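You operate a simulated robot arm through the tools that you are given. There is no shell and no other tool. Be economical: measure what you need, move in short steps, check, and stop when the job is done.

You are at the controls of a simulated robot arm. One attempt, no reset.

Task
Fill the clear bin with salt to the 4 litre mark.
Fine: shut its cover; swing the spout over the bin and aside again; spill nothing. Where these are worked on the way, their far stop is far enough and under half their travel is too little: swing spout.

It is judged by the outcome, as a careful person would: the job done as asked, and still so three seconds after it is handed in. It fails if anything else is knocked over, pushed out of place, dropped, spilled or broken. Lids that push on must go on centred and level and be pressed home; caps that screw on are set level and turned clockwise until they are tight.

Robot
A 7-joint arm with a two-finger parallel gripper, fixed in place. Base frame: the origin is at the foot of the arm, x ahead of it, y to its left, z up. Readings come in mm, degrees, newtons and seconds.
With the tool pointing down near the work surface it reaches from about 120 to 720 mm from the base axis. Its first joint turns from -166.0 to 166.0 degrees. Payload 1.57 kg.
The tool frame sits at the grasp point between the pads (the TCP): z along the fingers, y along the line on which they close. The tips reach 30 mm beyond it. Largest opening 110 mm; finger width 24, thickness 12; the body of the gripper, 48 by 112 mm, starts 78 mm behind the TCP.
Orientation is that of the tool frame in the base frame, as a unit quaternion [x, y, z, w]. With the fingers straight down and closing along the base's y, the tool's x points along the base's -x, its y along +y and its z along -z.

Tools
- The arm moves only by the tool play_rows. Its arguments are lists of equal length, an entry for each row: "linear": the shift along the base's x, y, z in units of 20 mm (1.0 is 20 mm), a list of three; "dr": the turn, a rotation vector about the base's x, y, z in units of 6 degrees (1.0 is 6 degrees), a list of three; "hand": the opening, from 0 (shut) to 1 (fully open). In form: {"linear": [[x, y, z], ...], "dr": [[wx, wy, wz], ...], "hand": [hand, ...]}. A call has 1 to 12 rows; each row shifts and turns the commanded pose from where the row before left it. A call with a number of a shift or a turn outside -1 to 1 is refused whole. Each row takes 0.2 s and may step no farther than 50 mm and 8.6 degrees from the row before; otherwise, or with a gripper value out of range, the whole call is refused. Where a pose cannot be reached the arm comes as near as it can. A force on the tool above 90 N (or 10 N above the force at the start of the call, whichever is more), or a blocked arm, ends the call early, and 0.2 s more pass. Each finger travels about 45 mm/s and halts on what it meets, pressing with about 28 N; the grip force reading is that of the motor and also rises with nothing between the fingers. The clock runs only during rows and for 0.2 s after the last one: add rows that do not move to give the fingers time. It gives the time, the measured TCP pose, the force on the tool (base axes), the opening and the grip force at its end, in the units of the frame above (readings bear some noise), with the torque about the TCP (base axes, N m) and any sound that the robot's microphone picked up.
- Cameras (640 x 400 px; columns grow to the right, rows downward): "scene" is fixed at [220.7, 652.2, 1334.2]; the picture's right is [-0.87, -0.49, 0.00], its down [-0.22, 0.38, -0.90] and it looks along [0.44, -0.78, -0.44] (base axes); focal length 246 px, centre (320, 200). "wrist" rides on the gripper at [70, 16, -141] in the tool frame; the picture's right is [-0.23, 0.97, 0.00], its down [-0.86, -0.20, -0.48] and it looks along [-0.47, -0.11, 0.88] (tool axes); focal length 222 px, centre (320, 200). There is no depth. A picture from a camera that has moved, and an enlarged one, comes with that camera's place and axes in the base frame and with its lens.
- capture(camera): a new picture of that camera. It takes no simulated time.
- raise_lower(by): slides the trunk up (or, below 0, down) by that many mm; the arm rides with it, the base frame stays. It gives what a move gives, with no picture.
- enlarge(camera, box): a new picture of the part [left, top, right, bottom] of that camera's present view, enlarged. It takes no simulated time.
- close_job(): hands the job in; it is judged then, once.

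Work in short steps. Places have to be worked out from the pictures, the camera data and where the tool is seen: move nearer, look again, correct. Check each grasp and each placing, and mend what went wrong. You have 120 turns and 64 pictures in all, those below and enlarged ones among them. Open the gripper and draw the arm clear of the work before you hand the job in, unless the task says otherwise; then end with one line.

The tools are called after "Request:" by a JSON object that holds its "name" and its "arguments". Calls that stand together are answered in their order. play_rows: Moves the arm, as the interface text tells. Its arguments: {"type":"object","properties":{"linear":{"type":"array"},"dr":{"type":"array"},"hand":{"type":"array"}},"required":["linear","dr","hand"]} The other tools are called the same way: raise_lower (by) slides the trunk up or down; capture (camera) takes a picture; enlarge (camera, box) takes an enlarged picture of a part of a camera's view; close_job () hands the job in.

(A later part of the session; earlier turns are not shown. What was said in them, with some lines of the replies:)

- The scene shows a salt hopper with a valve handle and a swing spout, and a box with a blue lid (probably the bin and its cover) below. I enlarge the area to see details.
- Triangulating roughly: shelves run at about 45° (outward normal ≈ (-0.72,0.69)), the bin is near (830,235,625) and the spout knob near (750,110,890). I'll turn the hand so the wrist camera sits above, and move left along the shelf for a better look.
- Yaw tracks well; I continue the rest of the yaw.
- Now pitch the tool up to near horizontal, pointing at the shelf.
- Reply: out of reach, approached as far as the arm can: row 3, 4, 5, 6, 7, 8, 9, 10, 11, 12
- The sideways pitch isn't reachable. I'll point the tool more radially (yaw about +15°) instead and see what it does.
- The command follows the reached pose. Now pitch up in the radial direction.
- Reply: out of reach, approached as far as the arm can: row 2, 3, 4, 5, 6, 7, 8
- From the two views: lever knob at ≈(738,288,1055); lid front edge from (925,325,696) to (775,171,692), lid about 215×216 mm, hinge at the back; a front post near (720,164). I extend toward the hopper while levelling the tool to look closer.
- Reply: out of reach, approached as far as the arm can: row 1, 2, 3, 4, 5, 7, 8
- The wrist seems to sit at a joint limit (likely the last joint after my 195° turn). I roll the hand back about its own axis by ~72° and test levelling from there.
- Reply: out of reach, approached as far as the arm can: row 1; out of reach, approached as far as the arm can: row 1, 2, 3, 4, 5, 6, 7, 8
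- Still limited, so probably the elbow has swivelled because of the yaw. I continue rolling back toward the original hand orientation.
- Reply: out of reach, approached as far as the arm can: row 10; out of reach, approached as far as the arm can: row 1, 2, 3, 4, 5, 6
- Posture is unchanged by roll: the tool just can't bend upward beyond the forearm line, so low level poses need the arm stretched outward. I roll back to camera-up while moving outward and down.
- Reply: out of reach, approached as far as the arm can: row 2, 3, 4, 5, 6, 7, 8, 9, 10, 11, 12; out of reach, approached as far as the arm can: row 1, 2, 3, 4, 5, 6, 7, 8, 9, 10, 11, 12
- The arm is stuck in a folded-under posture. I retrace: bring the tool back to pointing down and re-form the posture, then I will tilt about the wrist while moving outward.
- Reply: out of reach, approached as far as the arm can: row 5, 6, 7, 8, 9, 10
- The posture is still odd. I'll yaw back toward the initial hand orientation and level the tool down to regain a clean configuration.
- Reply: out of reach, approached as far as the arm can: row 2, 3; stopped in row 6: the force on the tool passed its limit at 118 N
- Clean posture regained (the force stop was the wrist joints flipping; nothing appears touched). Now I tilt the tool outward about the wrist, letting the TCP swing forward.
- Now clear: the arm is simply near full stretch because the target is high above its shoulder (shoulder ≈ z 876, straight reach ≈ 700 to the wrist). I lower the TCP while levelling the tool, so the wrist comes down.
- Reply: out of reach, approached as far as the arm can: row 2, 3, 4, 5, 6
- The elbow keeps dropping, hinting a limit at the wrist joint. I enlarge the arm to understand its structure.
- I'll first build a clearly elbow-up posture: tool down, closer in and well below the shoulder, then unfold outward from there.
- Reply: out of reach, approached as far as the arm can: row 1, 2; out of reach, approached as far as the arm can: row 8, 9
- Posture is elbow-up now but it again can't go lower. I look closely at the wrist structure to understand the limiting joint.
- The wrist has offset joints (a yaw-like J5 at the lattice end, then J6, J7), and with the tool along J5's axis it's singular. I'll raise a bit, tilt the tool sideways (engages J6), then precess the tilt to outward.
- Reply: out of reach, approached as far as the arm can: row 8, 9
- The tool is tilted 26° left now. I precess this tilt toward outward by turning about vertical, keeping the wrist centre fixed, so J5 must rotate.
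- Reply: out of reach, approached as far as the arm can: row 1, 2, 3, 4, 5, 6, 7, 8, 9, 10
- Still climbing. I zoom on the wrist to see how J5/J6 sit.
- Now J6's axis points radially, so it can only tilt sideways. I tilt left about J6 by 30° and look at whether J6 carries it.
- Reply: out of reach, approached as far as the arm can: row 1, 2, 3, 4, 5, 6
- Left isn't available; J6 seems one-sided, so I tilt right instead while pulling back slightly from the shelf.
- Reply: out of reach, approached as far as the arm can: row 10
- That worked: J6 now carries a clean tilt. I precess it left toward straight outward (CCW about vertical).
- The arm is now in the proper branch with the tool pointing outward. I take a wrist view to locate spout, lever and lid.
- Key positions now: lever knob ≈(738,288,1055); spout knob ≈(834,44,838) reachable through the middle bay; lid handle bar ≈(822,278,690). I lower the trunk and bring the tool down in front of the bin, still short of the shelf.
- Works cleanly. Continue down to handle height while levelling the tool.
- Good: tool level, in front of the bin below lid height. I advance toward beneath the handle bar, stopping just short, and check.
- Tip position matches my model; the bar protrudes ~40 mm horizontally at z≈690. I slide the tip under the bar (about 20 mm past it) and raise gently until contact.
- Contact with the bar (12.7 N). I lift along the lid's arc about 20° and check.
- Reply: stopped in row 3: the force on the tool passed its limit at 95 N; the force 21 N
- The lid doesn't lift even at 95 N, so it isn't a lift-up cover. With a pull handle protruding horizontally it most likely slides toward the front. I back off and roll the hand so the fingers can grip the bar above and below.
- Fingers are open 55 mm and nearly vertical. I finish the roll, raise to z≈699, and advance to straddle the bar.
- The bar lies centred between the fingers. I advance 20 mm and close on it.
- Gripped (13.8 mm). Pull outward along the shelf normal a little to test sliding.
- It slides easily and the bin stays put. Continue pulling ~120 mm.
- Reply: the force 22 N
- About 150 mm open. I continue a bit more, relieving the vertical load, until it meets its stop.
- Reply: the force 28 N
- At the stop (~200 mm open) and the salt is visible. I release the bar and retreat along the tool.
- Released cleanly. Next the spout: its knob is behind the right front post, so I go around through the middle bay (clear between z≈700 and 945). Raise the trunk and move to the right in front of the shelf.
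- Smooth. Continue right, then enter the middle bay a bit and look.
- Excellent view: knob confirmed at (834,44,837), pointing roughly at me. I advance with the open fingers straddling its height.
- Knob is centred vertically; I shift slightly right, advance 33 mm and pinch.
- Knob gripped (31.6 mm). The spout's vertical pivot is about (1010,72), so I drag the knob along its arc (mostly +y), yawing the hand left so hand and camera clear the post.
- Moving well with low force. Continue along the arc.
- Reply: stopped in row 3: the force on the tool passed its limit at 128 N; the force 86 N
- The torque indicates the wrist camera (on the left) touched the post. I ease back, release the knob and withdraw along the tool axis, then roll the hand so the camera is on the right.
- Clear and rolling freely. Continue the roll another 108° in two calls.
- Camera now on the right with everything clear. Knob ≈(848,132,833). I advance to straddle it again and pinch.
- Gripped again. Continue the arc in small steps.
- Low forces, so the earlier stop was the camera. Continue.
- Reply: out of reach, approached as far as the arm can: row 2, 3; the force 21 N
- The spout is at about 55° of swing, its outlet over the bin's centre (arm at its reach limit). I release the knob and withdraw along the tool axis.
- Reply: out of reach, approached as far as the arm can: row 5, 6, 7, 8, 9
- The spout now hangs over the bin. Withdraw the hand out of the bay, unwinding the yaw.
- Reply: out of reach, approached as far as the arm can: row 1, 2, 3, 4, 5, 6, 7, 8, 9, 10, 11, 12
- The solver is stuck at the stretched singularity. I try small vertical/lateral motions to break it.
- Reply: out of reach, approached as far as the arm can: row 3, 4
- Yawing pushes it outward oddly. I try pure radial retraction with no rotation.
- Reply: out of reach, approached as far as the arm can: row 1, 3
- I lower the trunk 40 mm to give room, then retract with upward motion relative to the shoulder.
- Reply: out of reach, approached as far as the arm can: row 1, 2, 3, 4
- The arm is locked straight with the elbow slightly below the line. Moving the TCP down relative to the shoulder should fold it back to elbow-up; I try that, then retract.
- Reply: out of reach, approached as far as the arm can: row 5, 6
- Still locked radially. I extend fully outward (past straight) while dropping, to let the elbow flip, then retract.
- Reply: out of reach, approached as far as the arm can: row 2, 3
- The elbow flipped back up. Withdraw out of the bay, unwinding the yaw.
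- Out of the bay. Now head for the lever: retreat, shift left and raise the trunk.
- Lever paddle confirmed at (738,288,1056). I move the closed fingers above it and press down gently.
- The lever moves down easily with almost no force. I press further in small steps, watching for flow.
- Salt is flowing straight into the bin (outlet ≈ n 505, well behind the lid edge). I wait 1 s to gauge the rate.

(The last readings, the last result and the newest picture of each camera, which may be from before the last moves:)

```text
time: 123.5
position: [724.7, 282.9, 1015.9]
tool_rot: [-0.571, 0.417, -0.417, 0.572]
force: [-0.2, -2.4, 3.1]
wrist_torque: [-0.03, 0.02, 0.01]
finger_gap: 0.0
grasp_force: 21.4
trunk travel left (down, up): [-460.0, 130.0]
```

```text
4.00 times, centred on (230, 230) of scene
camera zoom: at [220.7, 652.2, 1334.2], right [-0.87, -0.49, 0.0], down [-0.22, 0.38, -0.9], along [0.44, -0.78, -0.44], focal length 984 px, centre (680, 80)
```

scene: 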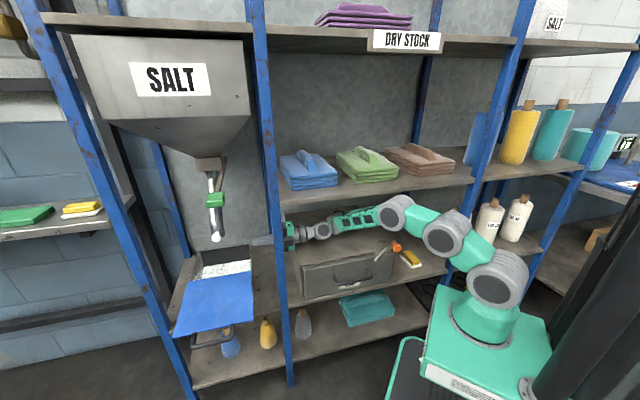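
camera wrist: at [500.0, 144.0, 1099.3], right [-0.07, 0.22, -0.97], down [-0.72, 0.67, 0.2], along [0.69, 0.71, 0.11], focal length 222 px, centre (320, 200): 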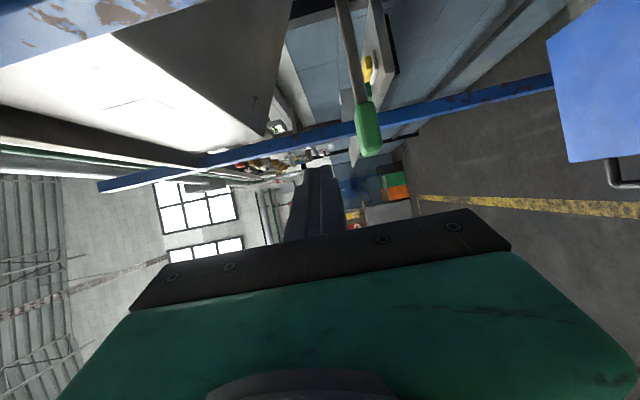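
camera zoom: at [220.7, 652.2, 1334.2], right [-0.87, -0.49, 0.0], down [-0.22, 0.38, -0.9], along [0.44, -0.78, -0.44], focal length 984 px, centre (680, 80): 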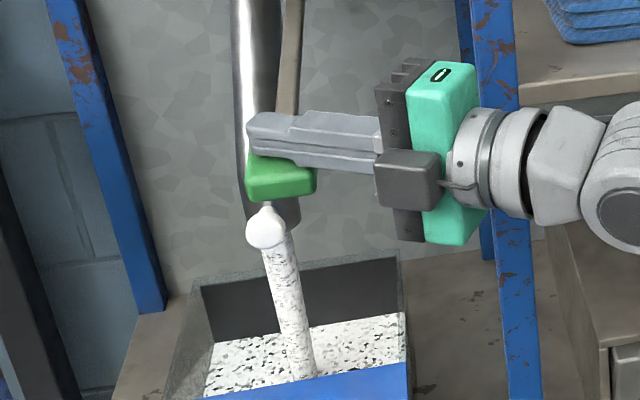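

Flow ≈0.2 L/s; level estimated ≈3.1 L. I now move the fingers from on top of the paddle to straddling it, so I can lift it shut (≈2.6 s, about +0.5 L).

Request:
{"name": "play_rows", "arguments": {"linear": [[0, 0, 0.8], [-0.9, -0.28, 0], [-0.9, -0.28, 0], [-0.9, -0.28, 0], [-0.9, -0.28, -0.2], [0, 0, -0.9], [0, 0, -0.9], [0, 0, -0.4], [0.9, 0.28, 0], [0.9, 0.28, 0], [0.9, 0.28, 0], [0.9, 0.28, 0]], "dr": [[0, 0, 0], [0, 0, 0], [0, 0, 0], [0, 0, 0], [0, 0, 0], [0, 0, 0], [0, 0, 0], [0, 0, 0], [0, 0, 0], [0, 0, 0], [0, 0, 0], [0, 0, 0]], "hand": [0, 0, 0, 0.2, 0.5, 0.8, 0.8, 0.8, 0.8, 0.8, 0.8, 0.8]}}

Request:
{"name": "enlarge", "arguments": {"camera": "scene", "box": [150, 180, 310, 280]}}

```text
time: 126.1
position: [724.4, 285.2, 982.2]
tool_rot: [0.572, -0.417, 0.416, -0.571]
force: [0.3, 0.0, 0.5]
wrist_torque: [0.03, 0.01, 0.01]
finger_gap: 88.0
grasp_force: 0.0
trunk travel left (down, up): [-460.0, 130.0]
```

```text
4.00 times, centred on (230, 230) of scene
camera zoom: at [220.7, 652.2, 1334.2], right [-0.87, -0.49, 0.0], down [-0.22, 0.38, -0.9], along [0.44, -0.78, -0.44], focal length 984 px, centre (680, 80)
```

zoom: 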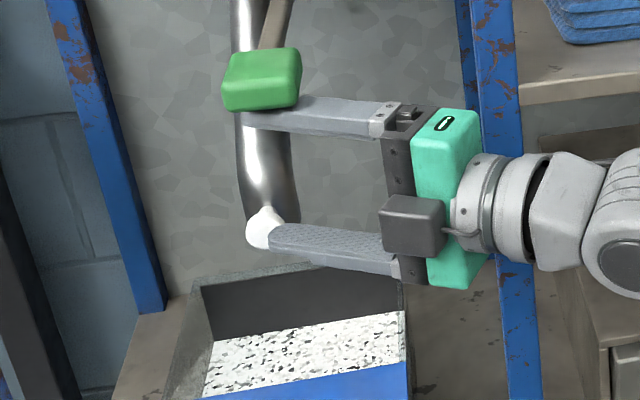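

The lever is spring-return: it sprang up and flow stopped, which makes dosing easy. I reposition above the paddle with closed fingers.

Request:
{"name": "play_rows", "arguments": {"linear": [[-0.9, -0.28, 0], [-0.9, -0.28, 0], [-0.9, -0.28, 0], [-0.9, -0.28, 0.5], [-0.2, -0.1, 1], [0, 0, 1], [0, 0, 1], [0, 0, 1], [0, 0, 1], [0.2, 0.1, 0.6]], "dr": [[0, 0, 0], [0, 0, 0], [0, 0, 0], [0, 0, 0], [0, 0, 0], [0, 0, 0], [0, 0, 0], [0, 0, 0], [0, 0, 0], [0, 0, 0]], "hand": [0.8, 0.8, 0.8, 0.8, 0.5, 0, 0, 0, 0, 0]}}

Request:
{"name": "play_rows", "arguments": {"linear": [[0.9, 0.28, 0], [0.9, 0.28, 0], [0.9, 0.28, 0], [0.9, 0.28, 0], [0, 0, -0.9], [0, 0, -0.4]], "dr": [[0, 0, 0], [0, 0, 0], [0, 0, 0], [0, 0, 0], [0, 0, 0], [0, 0, 0]], "hand": [0, 0, 0, 0, 0, 0]}}

```text
time: 128.3
position: [651.3, 261.8, 1105.9]
tool_rot: [0.572, -0.419, 0.416, -0.57]
force: [0.2, 0.0, -0.6]
wrist_torque: [0.02, 0.01, 0.02]
finger_gap: 0.0
grasp_force: 19.6
trunk travel left (down, up): [-460.0, 130.0]
```

```text
time: 129.7
position: [724.1, 282.3, 1078.9]
tool_rot: [-0.57, 0.418, -0.416, 0.571]
force: [-0.1, 0.6, 1.2]
wrist_torque: [-0.04, 0.03, 0.02]
finger_gap: 0.0
grasp_force: 21.2
trunk travel left (down, up): [-460.0, 130.0]
```

Press down and hold ~2 s, then check the level.

Request:
{"name": "play_rows", "arguments": {"linear": [[0, 0, -1], [0, 0, -1], [0, 0, -1], [0, 0, 0], [0, 0, 0], [0, 0, 0], [0, 0, 0], [0, 0, 0], [0, 0, 0], [0, 0, 0], [0, 0, 0], [0, 0, 0]], "dr": [[0, 0, 0], [0, 0, 0], [0, 0, 0], [0, 0, 0], [0, 0, 0], [0, 0, 0], [0, 0, 0], [0, 0, 0], [0, 0, 0], [0, 0, 0], [0, 0, 0], [0, 0, 0]], "hand": [0, 0, 0, 0, 0, 0, 0, 0, 0, 0, 0, 0]}}

Request:
{"name": "enlarge", "arguments": {"camera": "scene", "box": [150, 180, 310, 280]}}

```text
time: 132.3
position: [724.7, 284.2, 1017.1]
tool_rot: [-0.571, 0.417, -0.416, 0.571]
force: [-0.7, -0.1, 3.2]
wrist_torque: [-0.04, 0.03, 0.01]
finger_gap: 0.0
grasp_force: 21.1
trunk travel left (down, up): [-460.0, 130.0]
```

```text
4.00 times, centred on (230, 230) of scene
camera zoom: at [220.7, 652.2, 1334.2], right [-0.87, -0.49, 0.0], down [-0.22, 0.38, -0.9], along [0.44, -0.78, -0.44], focal length 984 px, centre (680, 80)
```

zoom: 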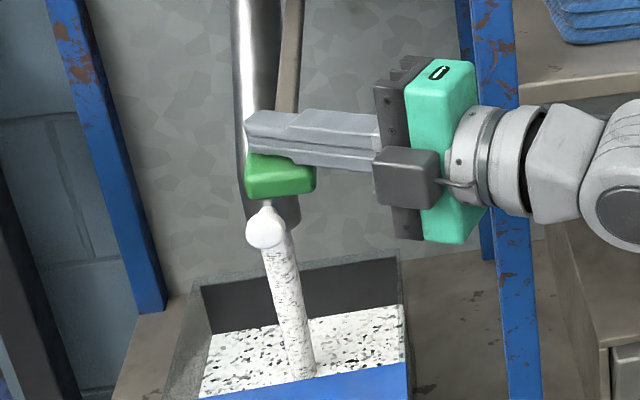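

≈3.5 L by two estimates. Hold 1.2 s more then release, and then verify at the marks.

Request:
{"name": "play_rows", "arguments": {"linear": [[0, 0, 0], [0, 0, 0], [0, 0, 0], [0, 0, 0], [0, 0, 0], [0, 0, 0], [0, 0, 1], [0, 0, 1], [0, 0, 1], [0, 0, 0.8]], "dr": [[0, 0, 0], [0, 0, 0], [0, 0, 0], [0, 0, 0], [0, 0, 0], [0, 0, 0], [0, 0, 0], [0, 0, 0], [0, 0, 0], [0, 0, 0]], "hand": [0, 0, 0, 0, 0, 0, 0, 0, 0, 0]}}

Request:
{"name": "enlarge", "arguments": {"camera": "scene", "box": [170, 220, 266, 280]}}

```text
time: 134.5
position: [724.7, 284.7, 1094.5]
tool_rot: [0.571, -0.418, 0.416, -0.571]
force: [0.0, 0.3, -0.4]
wrist_torque: [-0.01, 0.0, 0.02]
finger_gap: 0.0
grasp_force: 21.3
trunk travel left (down, up): [-460.0, 130.0]
```

```text
6.67 times, centred on (218, 250) of scene
camera zoom: at [220.7, 652.2, 1334.2], right [-0.87, -0.49, 0.0], down [-0.22, 0.38, -0.9], along [0.44, -0.78, -0.44], focal length 1640 px, centre (1000, -133)
```

zoom: 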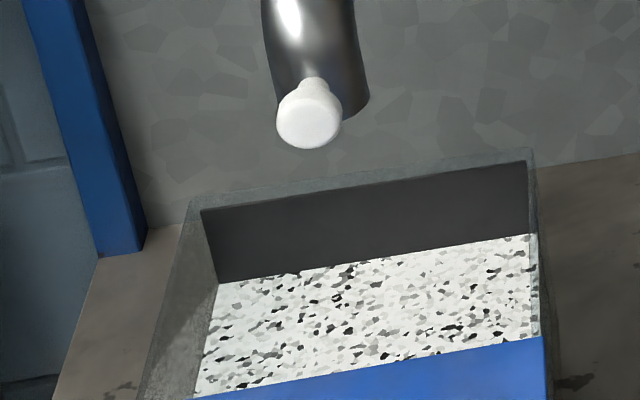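

Level needs checking against the marks. I retreat and lower the arm to look at the front window at level height from beneath the slid-out cover.

Request:
{"name": "play_rows", "arguments": {"linear": [[-0.9, 0, 0], [-0.9, 0.1, 0], [-0.9, 0.1, 0], [-0.9, 0.1, 0], [-0.9, 0.1, 0], [-0.9, 0.1, 0], [-0.9, 0.1, 0], [-0.9, 0.1, 0], [-0.9, 0.1, 0]], "dr": [[0, 0, 0], [0, 0, 0], [0, 0, 0], [0, 0, 0], [0, 0, 0], [0, 0, 0], [0, 0, 0], [0, 0, 0], [0, 0, 0]], "hand": [0, 0, 0, 0, 0, 0, 0, 0, 0]}}

Request:
{"name": "raise_lower", "arguments": {"by": -300}}

Request:
{"name": "play_rows", "arguments": {"linear": [[0, 0, -1], [0, 0, -1], [0, 0, -1], [0, 0, -1], [0, 0, -1], [0, 0, -1], [0, 0, -0.8]], "dr": [[0, 0, 0], [0, 0, 0], [0, 0, 0], [0, 0, 0], [0, 0, 0], [0, 0, 0], [0, 0, 0]], "hand": [0, 0, 0, 0, 0, 0, 0]}}

Request:
{"name": "enlarge", "arguments": {"camera": "wrist", "box": [240, 20, 400, 120]}}

```text
time: 136.5
position: [562.5, 299.7, 1093.3]
tool_rot: [0.571, -0.418, 0.417, -0.57]
force: [-0.2, 0.1, -0.3]
wrist_torque: [-0.01, 0.01, -0.01]
finger_gap: 0.0
grasp_force: 21.4
trunk travel left (down, up): [-460.0, 130.0]
```

```text
time: 139.5
position: [563.0, 300.4, 793.9]
tool_rot: [-0.571, 0.417, -0.416, 0.571]
force: [-0.2, -0.3, 0.3]
wrist_torque: [0.0, -0.01, -0.02]
finger_gap: 0.0
grasp_force: 20.9
trunk travel left (down, up): [-160.0, 430.0]
```

```text
time: 141.1
position: [561.6, 299.1, 657.5]
tool_rot: [0.572, -0.417, 0.416, -0.571]
force: [0.1, 0.4, 0.3]
wrist_torque: [-0.01, 0.04, -0.03]
finger_gap: 0.0
grasp_force: 21.5
trunk travel left (down, up): [-160.0, 430.0]
```

```text
4.00 times, centred on (320, 70) of wrist
camera zoom: at [448.7, 190.8, 641.6], right [-0.07, 0.22, -0.97], down [-0.72, 0.67, 0.2], along [0.69, 0.71, 0.11], focal length 888 px, centre (320, 720)
```

zoom: 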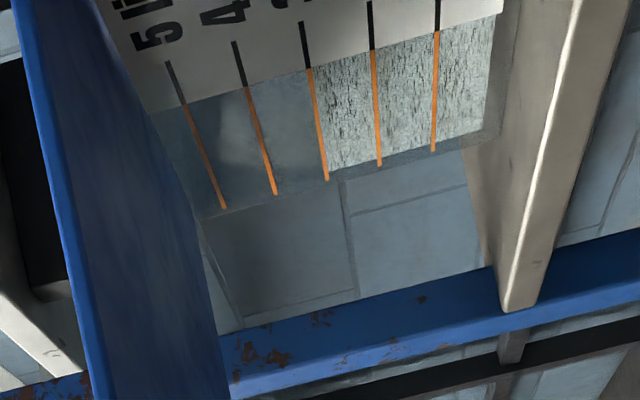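

Clear reading: the salt is exactly at the 3 litre mark (marks ≈28 mm apart), so I need 1.0 L more — about 6 s of flow at the ~0.165 L/s measured overall. Go back to the lever.

Request:
{"name": "play_rows", "arguments": {"linear": [[0, 0, 1], [0, 0, 1], [0, 0, 1], [0, 0, 1], [0, 0, 1], [0, 0, 1], [0, 0, 0.85]], "dr": [[0, 0, 0], [0, 0, 0], [0, 0, 0], [0, 0, 0], [0, 0, 0], [0, 0, 0], [0, 0, 0]], "hand": [0, 0, 0, 0, 0, 0, 0]}}

Request:
{"name": "raise_lower", "arguments": {"by": 300}}

Request:
{"name": "play_rows", "arguments": {"linear": [[0.9, 0, 0], [0.9, -0.1, 0], [0.9, -0.1, 0], [0.9, -0.1, 0], [0.9, -0.1, 0], [0.9, -0.1, 0], [0.9, -0.1, 0], [0.9, -0.1, 0], [0.9, -0.1, 0], [0, 0, -0.8]], "dr": [[0, 0, 0], [0, 0, 0], [0, 0, 0], [0, 0, 0], [0, 0, 0], [0, 0, 0], [0, 0, 0], [0, 0, 0], [0, 0, 0], [0, 0, 0]], "hand": [0, 0, 0, 0, 0, 0, 0, 0, 0, 0]}}

```text
time: 142.7
position: [561.4, 299.3, 794.5]
tool_rot: [0.572, -0.417, 0.417, -0.571]
force: [0.2, 0.7, -0.6]
wrist_torque: [-0.02, -0.01, -0.01]
finger_gap: 0.1
grasp_force: 21.4
trunk travel left (down, up): [-160.0, 430.0]
```

```text
time: 145.7
position: [562.3, 298.2, 1094.2]
tool_rot: [-0.571, 0.419, -0.416, 0.571]
force: [-0.4, 0.4, 0.4]
wrist_torque: [-0.02, 0.0, -0.01]
finger_gap: 0.1
grasp_force: 21.3
trunk travel left (down, up): [-460.0, 130.0]
```

```text
time: 147.9
position: [725.4, 282.6, 1079.9]
tool_rot: [-0.571, 0.418, -0.416, 0.571]
force: [1.8, 0.3, 1.1]
wrist_torque: [0.0, -0.01, 0.0]
finger_gap: 0.0
grasp_force: 21.3
trunk travel left (down, up): [-460.0, 130.0]
```

Press and hold, two calls (~4.7 s of flow), then check.

Request:
{"name": "play_rows", "arguments": {"linear": [[0, 0, -1], [0, 0, -1], [0, 0, -1], [0, 0, -0.1], [0, 0, 0], [0, 0, 0], [0, 0, 0], [0, 0, 0], [0, 0, 0], [0, 0, 0], [0, 0, 0], [0, 0, 0]], "dr": [[0, 0, 0], [0, 0, 0], [0, 0, 0], [0, 0, 0], [0, 0, 0], [0, 0, 0], [0, 0, 0], [0, 0, 0], [0, 0, 0], [0, 0, 0], [0, 0, 0], [0, 0, 0]], "hand": [0, 0, 0, 0, 0, 0, 0, 0, 0, 0, 0, 0]}}

Request:
{"name": "play_rows", "arguments": {"linear": [[0, 0, 0], [0, 0, 0], [0, 0, 0], [0, 0, 0], [0, 0, 0], [0, 0, 0], [0, 0, 0], [0, 0, 0], [0, 0, 0], [0, 0, 0]], "dr": [[0, 0, 0], [0, 0, 0], [0, 0, 0], [0, 0, 0], [0, 0, 0], [0, 0, 0], [0, 0, 0], [0, 0, 0], [0, 0, 0], [0, 0, 0]], "hand": [0, 0, 0, 0, 0, 0, 0, 0, 0, 0]}}

Request:
{"name": "enlarge", "arguments": {"camera": "scene", "box": [170, 220, 266, 280]}}

```text
time: 150.5
position: [723.4, 282.0, 1016.2]
tool_rot: [-0.571, 0.417, -0.416, 0.572]
force: [-0.8, -1.6, 2.3]
wrist_torque: [-0.06, 0.02, 0.0]
finger_gap: 0.0
grasp_force: 21.5
trunk travel left (down, up): [-460.0, 130.0]
```

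```text
time: 152.7
position: [724.2, 282.5, 1015.9]
tool_rot: [-0.571, 0.417, -0.416, 0.572]
force: [-1.5, -0.3, 2.7]
wrist_torque: [-0.03, 0.03, -0.04]
finger_gap: 0.2
grasp_force: 21.7
trunk travel left (down, up): [-460.0, 130.0]
```

```text
6.67 times, centred on (218, 250) of scene
camera zoom: at [220.7, 652.2, 1334.2], right [-0.87, -0.49, 0.0], down [-0.22, 0.38, -0.9], along [0.44, -0.78, -0.44], focal length 1640 px, centre (1000, -133)
```

zoom: 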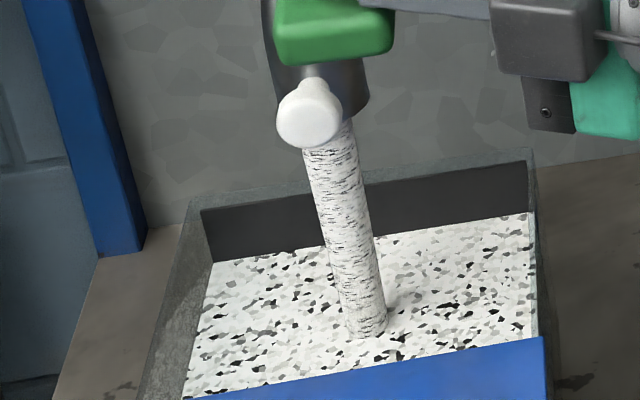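

Level ≈3.6 L (rising ≈0.14 L/s). About 2.9 s more is needed; hold 2.6 s then release.

Request:
{"name": "play_rows", "arguments": {"linear": [[0, 0, 0], [0, 0, 0], [0, 0, 0], [0, 0, 0], [0, 0, 0], [0, 0, 0], [0, 0, 0], [0, 0, 0], [0, 0, 0], [0, 0, 0], [0, 0, 0], [0, 0, 0]], "dr": [[0, 0, 0], [0, 0, 0], [0, 0, 0], [0, 0, 0], [0, 0, 0], [0, 0, 0], [0, 0, 0], [0, 0, 0], [0, 0, 0], [0, 0, 0], [0, 0, 0], [0, 0, 0]], "hand": [0, 0, 0, 0, 0, 0, 0, 0, 0, 0, 0, 0]}}

Request:
{"name": "play_rows", "arguments": {"linear": [[0, 0, 1], [0, 0, 1], [0, 0, 1], [0, 0, 0.9], [-0.9, 0, 0], [-0.9, 0.1, 0], [-0.9, 0.1, 0], [-0.9, 0.1, 0], [-0.9, 0.1, 0], [-0.9, 0.1, 0], [-0.9, 0.1, 0], [-0.9, 0.1, 0]], "dr": [[0, 0, 0], [0, 0, 0], [0, 0, 0], [0, 0, 0], [0, 0, 0], [0, 0, 0], [0, 0, 0], [0, 0, 0], [0, 0, 0], [0, 0, 0], [0, 0, 0], [0, 0, 0]], "hand": [0, 0, 0, 0, 0, 0, 0, 0, 0, 0, 0, 0]}}

Request:
{"name": "raise_lower", "arguments": {"by": -300}}

Request:
{"name": "play_rows", "arguments": {"linear": [[-0.5, 0, -1], [-0.5, 0, -1], [0, 0, -1], [0, 0, -1], [0, 0, -1], [0, 0, -0.5]], "dr": [[0, 0, 0], [0, 0, 0], [0, 0, 0], [0, 0, 0], [0, 0, 0], [0, 0, 0]], "hand": [0, 0, 0, 0, 0, 0]}}

Request:
{"name": "enlarge", "arguments": {"camera": "wrist", "box": [240, 20, 400, 120]}}

```text
time: 155.3
position: [724.9, 283.5, 1017.1]
tool_rot: [-0.571, 0.417, -0.416, 0.571]
force: [-0.6, -0.2, 2.6]
wrist_torque: [-0.01, 0.02, -0.02]
finger_gap: 0.0
grasp_force: 20.8
trunk travel left (down, up): [-460.0, 130.0]
```

```text
time: 157.9
position: [577.6, 296.5, 1095.5]
tool_rot: [-0.57, 0.418, -0.417, 0.571]
force: [-0.1, -0.2, -0.1]
wrist_torque: [-0.01, 0.01, -0.01]
finger_gap: 0.0
grasp_force: 20.8
trunk travel left (down, up): [-460.0, 130.0]
```

```text
time: 160.9
position: [579.1, 296.3, 793.9]
tool_rot: [-0.571, 0.418, -0.416, 0.572]
force: [-0.4, -0.7, -0.3]
wrist_torque: [-0.02, 0.02, 0.02]
finger_gap: 0.0
grasp_force: 21.0
trunk travel left (down, up): [-160.0, 430.0]
```

```text
time: 162.3
position: [557.3, 296.8, 686.1]
tool_rot: [-0.571, 0.417, -0.416, 0.572]
force: [0.9, -0.3, -0.6]
wrist_torque: [0.05, 0.02, 0.01]
finger_gap: 0.1
grasp_force: 21.6
trunk travel left (down, up): [-160.0, 430.0]
```

```text
4.00 times, centred on (320, 70) of wrist
camera zoom: at [444.3, 187.8, 668.6], right [-0.07, 0.22, -0.97], down [-0.72, 0.67, 0.2], along [0.69, 0.71, 0.11], focal length 888 px, centre (320, 720)
```

zoom: 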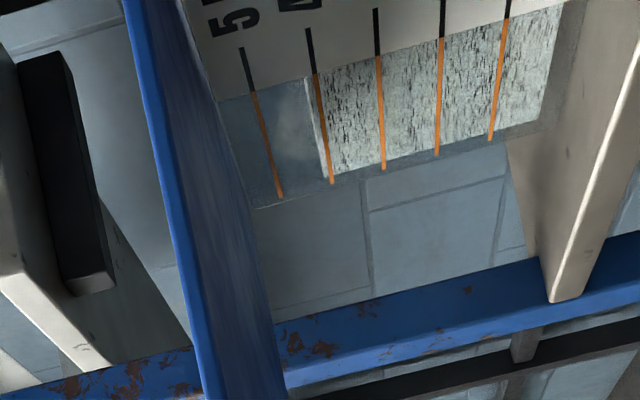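

The salt top sits on the 4 litre mark. Now swing the spout aside: go back around to the middle bay (same route as before), keeping away from full stretch.

Request:
{"name": "play_rows", "arguments": {"linear": [[-0.9, -0.5, 0], [-0.6, -0.9, 0.3], [-0.4, -1, 0.4], [-0.3, -1, 0.4], [-0.2, -1, 0.4], [-0.1, -1, 0.4], [0, -1, 0.4], [0, -1, 0.2], [0, -1, 0], [0, -1, 0], [0, -1, 0], [0, -1, 0]], "dr": [[0, 0, 0], [0, 0, 0], [0, 0, 0], [0, 0, 0], [0, 0, 0], [0, 0, 0], [0, 0, 0], [0, 0, 0], [0, 0, 0], [0, 0, 0], [0, 0, 0], [0, 0, 0]], "hand": [0, 0, 0, 0, 0, 0, 0, 0, 0.3, 0.5, 0.5, 0.5]}}

Request:
{"name": "raise_lower", "arguments": {"by": 100}}

```text
time: 164.9
position: [508.4, 68.5, 735.1]
tool_rot: [-0.571, 0.417, -0.416, 0.572]
force: [-0.2, -0.4, 1.0]
wrist_torque: [-0.02, -0.02, 0.02]
finger_gap: 55.0
grasp_force: 0.1
out of reach, approached as far as the arm can: row 9
trunk travel left (down, up): [-160.0, 430.0]
```

```text
time: 166.2
position: [509.5, 69.0, 834.7]
tool_rot: [0.571, -0.418, 0.415, -0.571]
force: [0.8, 0.2, 1.1]
wrist_torque: [0.01, -0.01, -0.02]
finger_gap: 55.2
grasp_force: 0.0
trunk travel left (down, up): [-260.0, 330.0]
```

At bay height. Enter the bay to the right of the post.

Request:
{"name": "play_rows", "arguments": {"linear": [[1, -0.2, 0], [1, -0.2, 0], [1, -0.2, 0], [1, 0, 0], [1, 0, 0], [1, 0, 0], [1, 0, 0], [1, 0, 0], [1, 0, 0], [1, 0.1, 0], [1, 0.2, 0], [1, 0.3, 0]], "dr": [[0, 0, 0], [0, 0, 0], [0, 0, 0], [0, 0, 0], [0, 0, 0], [0, 0, 0], [0, 0, 0], [0, 0, 0], [0, 0, 0.5], [0, 0, 0.6], [0, 0, 0.6], [0, 0, 0.6]], "hand": [0.5, 0.5, 0.5, 0.5, 0.5, 0.5, 0.5, 0.5, 0.5, 0.5, 0.5, 0.5]}}

Request:
{"name": "play_rows", "arguments": {"linear": [[0.7, 0.7, 0], [0.7, 0.8, 0], [0.7, 0.9, 0]], "dr": [[0, 0, 0.4], [0, 0, 0.4], [0, 0, 0.2]], "hand": [0.5, 0.5, 0.5]}}

Request:
{"name": "capture", "arguments": {"camera": "wrist"}}

```text
time: 168.8
position: [748.2, 68.3, 833.9]
tool_rot: [-0.617, 0.345, -0.344, 0.618]
force: [-0.4, -0.4, -0.2]
wrist_torque: [-0.02, 0.0, -0.05]
finger_gap: 55.0
grasp_force: 0.0
trunk travel left (down, up): [-260.0, 330.0]
```

```text
time: 169.6
position: [789.3, 117.3, 834.2]
tool_rot: [-0.634, 0.313, -0.312, 0.635]
force: [-0.7, -0.6, 0.7]
wrist_torque: [0.02, 0.03, -0.02]
finger_gap: 55.0
grasp_force: 0.0
trunk travel left (down, up): [-260.0, 330.0]
```

```text
2 pictures are left
camera wrist: at [719.8, -23.3, 817.1], right [-0.14, 0.18, -0.97], down [-0.9, 0.39, 0.2], along [0.41, 0.9, 0.11], focal length 222 px, centre (320, 200)
```

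wrist: 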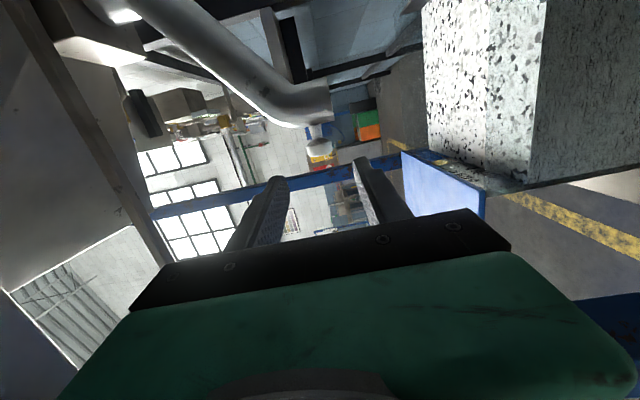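

Knob at ≈(892,201,833), aligned with the tool. Advance ~112 mm to pinch it with the fingertips (staying short of full stretch).

Request:
{"name": "play_rows", "arguments": {"linear": [[0.74, 0.6, 0], [0.74, 0.6, 0], [0.74, 0.6, 0], [0.74, 0.6, 0], [0.74, 0.6, 0], [0.74, 0.6, 0], [0, 0, 0], [0, 0, 0], [0, 0, 0], [0, 0, 0]], "dr": [[0, 0, 0], [0, 0, 0], [0, 0, 0], [0, 0, 0], [0, 0, 0], [0, 0, 0], [0, 0, 0], [0, 0, 0], [0, 0, 0], [0, 0, 0]], "hand": [0.5, 0.5, 0.5, 0.5, 0.5, 0.5, 0.2, 0, 0, 0]}}

```text
time: 171.8
position: [880.2, 189.7, 835.0]
tool_rot: [-0.634, 0.312, -0.312, 0.635]
force: [6.5, 0.8, 6.6]
wrist_torque: [0.08, -0.11, 0.51]
finger_gap: 31.5
grasp_force: 36.6
trunk travel left (down, up): [-260.0, 330.0]
```

Gripped. Drag the knob back along its arc.

Request:
{"name": "play_rows", "arguments": {"linear": [[-0.6, -0.6, 0], [-0.55, -0.65, 0], [-0.48, -0.7, 0], [-0.42, -0.72, 0]], "dr": [[0, 0, 0], [0, 0, 0], [0, 0, -0.3], [0, 0, -0.5]], "hand": [0, 0, 0, 0]}}

Request:
{"name": "play_rows", "arguments": {"linear": [[-0.35, -0.74, 0], [-0.28, -0.77, 0], [-0.2, -0.79, 0]], "dr": [[0, 0, -0.6], [0, 0, -0.6], [0, 0, -0.6]], "hand": [0, 0, 0]}}

```text
time: 172.8
position: [838.1, 137.5, 834.8]
tool_rot: [-0.621, 0.338, -0.338, 0.621]
force: [9.1, 1.5, 9.1]
wrist_torque: [0.2, -0.16, 1.15]
finger_gap: 31.5
grasp_force: 40.7
trunk travel left (down, up): [-260.0, 330.0]
```

```text
time: 173.6
position: [820.1, 91.4, 835.3]
tool_rot: [-0.586, 0.397, -0.395, 0.586]
force: [-9.5, 9.3, 9.9]
wrist_torque: [0.09, -0.27, 1.4]
finger_gap: 31.4
grasp_force: 39.7
trunk travel left (down, up): [-260.0, 330.0]
```

Continue to the aside stop.

Request:
{"name": "play_rows", "arguments": {"linear": [[-0.13, -0.82, 0], [-0.05, -0.83, 0], [0.02, -0.83, 0], [0.03, -0.4, 0]], "dr": [[0, 0, -0.4], [0, 0, -0.3], [0, 0, -0.2], [0, 0, 0]], "hand": [0, 0, 0, 0]}}

```text
time: 174.6
position: [819.1, 34.3, 835.0]
tool_rot: [0.567, -0.424, 0.423, -0.566]
force: [6.2, 6.5, 4.1]
wrist_torque: [0.08, -0.05, 1.05]
finger_gap: 31.3
grasp_force: 40.5
trunk travel left (down, up): [-260.0, 330.0]
```

Near the original place; nudge slightly further to feel the stop.

Request:
{"name": "play_rows", "arguments": {"linear": [[0.03, -0.4, 0], [0.03, -0.3, 0]], "dr": [[0, 0, 0], [0, 0, 0]], "hand": [0, 0]}}

```text
time: 175.2
position: [819.1, 26.5, 834.7]
tool_rot: [-0.568, 0.421, -0.419, 0.57]
force: [4.9, 33.0, 8.6]
wrist_torque: [0.08, -0.2, 0.81]
finger_gap: 31.9
grasp_force: 40.0
trunk travel left (down, up): [-260.0, 330.0]
```

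Spout is at its aside stop (33 N). Relax, release, and withdraw out of the bay.

Request:
{"name": "play_rows", "arguments": {"linear": [[0, 0.3, 0], [0, 0, 0], [0, 0, 0], [-0.95, -0.15, 0], [-0.95, -0.15, 0], [-0.95, -0.1, 0], [-1, 0, 0], [-1, 0, 0], [-1, 0, 0], [-1, 0, 0], [-1, 0, 0], [-1, 0, 0]], "dr": [[0, 0, 0], [0, 0, 0], [0, 0, 0], [0, 0, 0], [0, 0, 0], [0, 0, 0], [0, 0, 0], [0, 0, 0], [0, 0, 0], [0, 0, 0], [0, 0, 0], [0, 0, 0]], "hand": [0.2, 0.5, 0.5, 0.5, 0.5, 0.5, 0.5, 0.5, 0.5, 0.5, 0.5, 0.5]}}

Request:
{"name": "play_rows", "arguments": {"linear": [[-1, 0, 0], [-1, 0, 0], [-1, 0.2, 0], [-1, 0.3, 0], [-1, 0.4, 0], [-0.5, 0.9, 0], [0, 1, 0], [0, 1, 0], [0, 1, 0], [0, 1, 0], [0, 1, 0], [0, 1, 0]], "dr": [[0, 0, 0], [0, 0, 0], [0, 0, 0], [0, 0, 0], [0, 0, 0], [0, 0, 0], [0, 0, 0], [0, 0, 0], [0, 0, 0], [0, 0, 0], [0, 0, 0], [0, 0, 0]], "hand": [0.5, 0.5, 0.5, 0.5, 0.5, 0.5, 0.5, 0.5, 0.5, 0.5, 0.5, 0.5]}}

```text
time: 177.8
position: [643.6, 16.1, 833.3]
tool_rot: [0.567, -0.424, 0.422, -0.566]
force: [0.8, -0.2, -0.7]
wrist_torque: [0.0, 0.0, -0.04]
finger_gap: 55.1
grasp_force: 0.0
trunk travel left (down, up): [-260.0, 330.0]
```

```text
time: 180.4
position: [533.3, 172.7, 833.8]
tool_rot: [-0.566, 0.423, -0.422, 0.568]
force: [0.2, -0.9, -0.2]
wrist_torque: [-0.01, 0.03, 0.02]
finger_gap: 54.8
grasp_force: 0.1
trunk travel left (down, up): [-260.0, 330.0]
```

In open space, roll the hand back 180° so the camera is on the left again (needed for the lid grip near the post).

Request:
{"name": "play_rows", "arguments": {"linear": [[0, 0, 0], [0, 0, 0], [0, 0, 0], [0, 0, 0], [0, 0, 0], [0, 0, 0], [0, 0, 0], [0, 0, 0], [0, 0, 0], [0, 0, 0]], "dr": [[0.958, 0.286, 0], [0.958, 0.286, 0], [0.958, 0.286, 0], [0.958, 0.286, 0], [0.958, 0.286, 0], [0.958, 0.286, 0], [0.958, 0.286, 0], [0.958, 0.286, 0], [0.958, 0.286, 0], [0.958, 0.286, 0]], "hand": [0.5, 0.5, 0.5, 0.5, 0.5, 0.5, 0.5, 0.5, 0.5, 0.5]}}

Request:
{"name": "play_rows", "arguments": {"linear": [[0, 0, 0], [0, 0, 0], [0, 0, 0], [0, 0, 0], [0, 0, 0], [0, 0, 0], [0, 0, 0], [0, 0, 0], [0, 0, 0], [0, 0, 0]], "dr": [[0.958, 0.286, 0], [0.958, 0.286, 0], [0.958, 0.286, 0], [0.958, 0.286, 0], [0.958, 0.286, 0], [0.958, 0.286, 0], [0.958, 0.286, 0], [0.958, 0.286, 0], [0.958, 0.286, 0], [0.958, 0.286, 0]], "hand": [0.5, 0.5, 0.5, 0.5, 0.5, 0.5, 0.5, 0.5, 0.5, 0.5]}}

Request:
{"name": "play_rows", "arguments": {"linear": [[0, 0, 0], [0, 0, 0], [0, 0, 0], [0, 0, 0], [0, 0, 0], [0, 0, 0], [0, 0, 0], [0, 0, 0], [0, 0, 0], [0, 0, 0]], "dr": [[0.958, 0.286, 0], [0.958, 0.286, 0], [0.958, 0.286, 0], [0.958, 0.286, 0], [0.958, 0.286, 0], [0.958, 0.286, 0], [0.958, 0.286, 0], [0.958, 0.286, 0], [0.958, 0.286, 0], [0.958, 0.286, 0]], "hand": [0.5, 0.5, 0.5, 0.5, 0.5, 0.5, 0.5, 0.5, 0.5, 0.5]}}

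```text
time: 182.6
position: [533.5, 172.2, 833.8]
tool_rot: [-0.28, 0.65, -0.081, 0.702]
force: [-0.1, 0.1, -0.3]
wrist_torque: [-0.03, 0.01, -0.02]
finger_gap: 54.8
grasp_force: 0.1
trunk travel left (down, up): [-260.0, 330.0]
```

```text
time: 184.8
position: [533.3, 173.1, 834.3]
tool_rot: [0.084, 0.703, 0.281, 0.648]
force: [-0.1, -0.7, -0.6]
wrist_torque: [0.04, -0.01, 0.0]
finger_gap: 55.2
grasp_force: 0.2
trunk travel left (down, up): [-260.0, 330.0]
```

```text
time: 187.0
position: [534.4, 171.9, 835.3]
tool_rot: [0.424, 0.566, 0.569, 0.42]
force: [-0.2, -0.3, -0.5]
wrist_torque: [0.0, 0.02, -0.01]
finger_gap: 54.8
grasp_force: 0.1
trunk travel left (down, up): [-260.0, 330.0]
```

Roll restored. Move to the pre-grasp pose in front of the pulled-out handle.

Request:
{"name": "raise_lower", "arguments": {"by": -110}}

Request:
{"name": "play_rows", "arguments": {"linear": [[0, 1, -0.1], [0, 1, -0.1], [0, 1, -0.1], [0, 1, -0.1], [0.1, 1, -0.1], [0.1, 1, -0.1], [0.2, 1, -0.1], [0.2, 1, -0.1], [0.2, 1, -0.1], [0.2, 1, -0.1], [0.4, 0.6, -0.05]], "dr": [[0, 0, 0.08], [0, 0, 0.08], [0, 0, 0.08], [0, 0, 0.08], [0, 0, 0.08], [0, 0, 0.08], [0, 0, 0.08], [0, 0, 0.08], [0, 0, 0.08], [0, 0, 0.08], [0, 0, 0]], "hand": [0.5, 0.5, 0.5, 0.5, 0.5, 0.5, 0.5, 0.5, 0.5, 0.5, 0.5]}}

```text
time: 188.4
position: [535.2, 171.3, 724.3]
tool_rot: [0.422, 0.567, 0.569, 0.422]
force: [0.0, -0.2, -0.9]
wrist_torque: [0.0, -0.01, 0.03]
finger_gap: 55.0
grasp_force: 0.0
trunk travel left (down, up): [-150.0, 440.0]
```

```text
time: 190.8
position: [560.7, 385.8, 702.7]
tool_rot: [0.398, 0.584, 0.585, 0.397]
force: [0.1, 0.8, 0.2]
wrist_torque: [0.0, 0.03, 0.04]
finger_gap: 55.2
grasp_force: 0.0
trunk travel left (down, up): [-150.0, 440.0]
```

Advance to the bar and grip it.

Request:
{"name": "play_rows", "arguments": {"linear": [[0.97, 0.3, 0], [0.97, 0.3, 0], [0.97, 0.3, 0], [0.97, 0.3, 0], [0.97, 0.3, 0], [0, 0, 0], [0, 0, 0], [0, 0, 0], [0, 0, 0]], "dr": [[0, 0, 0], [0, 0, 0], [0, 0, 0], [0, 0, 0], [0, 0, 0], [0, 0, 0], [0, 0, 0], [0, 0, 0], [0, 0, 0]], "hand": [0.5, 0.5, 0.5, 0.5, 0.5, 0.2, 0, 0, 0]}}

```text
time: 192.8
position: [659.9, 416.3, 703.2]
tool_rot: [0.398, 0.583, 0.586, 0.397]
force: [3.7, 1.6, 2.8]
wrist_torque: [-0.31, 0.27, -0.05]
finger_gap: 13.7
grasp_force: 26.9
trunk travel left (down, up): [-150.0, 440.0]
```

Gripped (13.7 mm). Push the cover shut along +n.

Request:
{"name": "play_rows", "arguments": {"linear": [[0.714, -0.7, 0], [0.714, -0.7, 0], [0.714, -0.7, 0], [0.714, -0.7, 0], [0.714, -0.7, 0], [0.714, -0.7, 0], [0.714, -0.7, 0], [0.714, -0.7, 0], [0.714, -0.7, 0]], "dr": [[0, 0, 0], [0, 0, 0], [0, 0, 0], [0, 0, 0], [0, 0, 0], [0, 0, 0], [0, 0, 0], [0, 0, 0], [0, 0, 0]], "hand": [0, 0, 0, 0, 0, 0, 0, 0, 0]}}

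Request:
{"name": "play_rows", "arguments": {"linear": [[0.36, -0.35, 0], [0.36, -0.35, 0], [0.2, -0.2, 0]], "dr": [[0, 0, 0], [0, 0, 0], [0, 0, 0]], "hand": [0, 0, 0]}}

```text
time: 194.8
position: [787.7, 286.2, 703.0]
tool_rot: [0.399, 0.584, 0.584, 0.398]
force: [-5.7, -4.7, 0.4]
wrist_torque: [0.13, -0.06, -0.84]
finger_gap: 13.9
grasp_force: 30.4
trunk travel left (down, up): [-150.0, 440.0]
```

```text
time: 195.6
position: [803.6, 273.1, 702.8]
tool_rot: [0.397, 0.585, 0.586, 0.395]
force: [-27.1, -1.6, -2.0]
wrist_torque: [-0.36, 0.39, -0.11]
finger_gap: 14.1
grasp_force: 30.5
trunk travel left (down, up): [-150.0, 440.0]
```

Back at its original closed position and against the stop (27 N). Release, retreat, and look.

Request:
{"name": "play_rows", "arguments": {"linear": [[0, 0, 0], [0, 0, 0], [0, 0, 0], [-0.9, -0.36, 0], [-0.9, -0.36, 0], [-0.9, -0.36, 0], [-0.9, -0.36, 0], [-0.9, -0.36, 0], [-0.9, -0.36, 0], [-0.9, -0.36, 0], [-0.9, -0.36, 0], [-0.9, -0.36, 0]], "dr": [[0, 0, 0], [0, 0, 0], [0, 0, 0], [0, 0, 0], [0, 0, 0], [0, 0, 0], [0, 0, 0], [0, 0, 0], [0, 0, 0], [0, 0, 0], [0, 0, 0], [0, 0, 0]], "hand": [0.2, 0.5, 0.5, 0.5, 0.5, 0.5, 0.5, 0.5, 0.5, 0.5, 0.5, 0.5]}}

Request:
{"name": "enlarge", "arguments": {"camera": "scene", "box": [150, 190, 310, 290]}}

```text
time: 198.2
position: [643.4, 204.2, 701.8]
tool_rot: [0.399, 0.584, 0.585, 0.396]
force: [0.3, -0.2, -0.4]
wrist_torque: [0.02, -0.03, 0.0]
finger_gap: 54.9
grasp_force: 0.1
trunk travel left (down, up): [-150.0, 440.0]
```

```text
4.00 times, centred on (230, 240) of scene
camera zoom: at [220.7, 652.2, 1334.2], right [-0.87, -0.49, 0.0], down [-0.22, 0.38, -0.9], along [0.44, -0.78, -0.44], focal length 984 px, centre (680, 40)
```

zoom: 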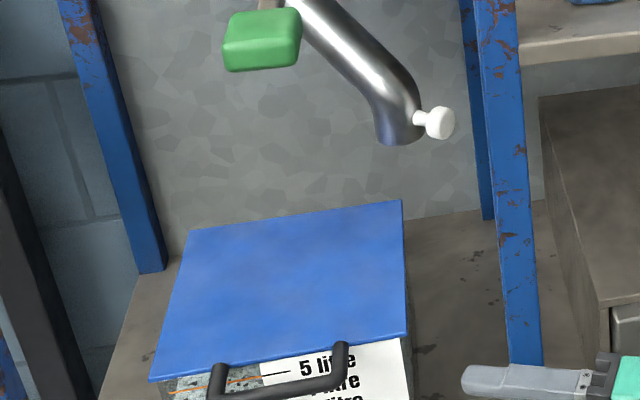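

Cover is exactly back in its original closed place, spout aside, lever up, nothing spilled. Draw the arm further clear and hand in.

Request:
{"name": "play_rows", "arguments": {"linear": [[-0.9, -0.2, 0], [-0.9, -0.2, 0], [-0.9, -0.2, 0.2], [-0.9, -0.2, 0.3], [-0.9, -0.2, 0.3], [-0.8, 0, 0.3], [0, 0, 0], [0, 0, 0]], "dr": [[0, 0, 0], [0, 0, 0], [0, 0, 0], [0, 0, 0], [0, 0, 0], [0, 0, 0], [0, 0, 0], [0, 0, 0]], "hand": [0.7, 0.9, 0.9, 0.9, 0.9, 0.9, 0.9, 0.9]}}

Request:
{"name": "close_job", "arguments": {}}

```text
time: 200.0
position: [536.9, 184.7, 723.5]
tool_rot: [0.398, 0.584, 0.586, 0.398]
force: [0.4, 0.6, 0.0]
wrist_torque: [-0.02, -0.02, -0.01]
finger_gap: 99.3
grasp_force: 0.0
trunk travel left (down, up): [-150.0, 440.0]
```

```text
The job is handed in.
```

The bin is filled to the 4 litre mark, read at its front marks to within about 0.05 L; the cover is shut, the spout is back at its aside stop, I saw no spilled salt, and the arm is clear with the gripper open. While swinging the spout over, the hand, most likely its camera, hit the rack post hard enough to trip the force limit (128 N), but nothing looked moved.
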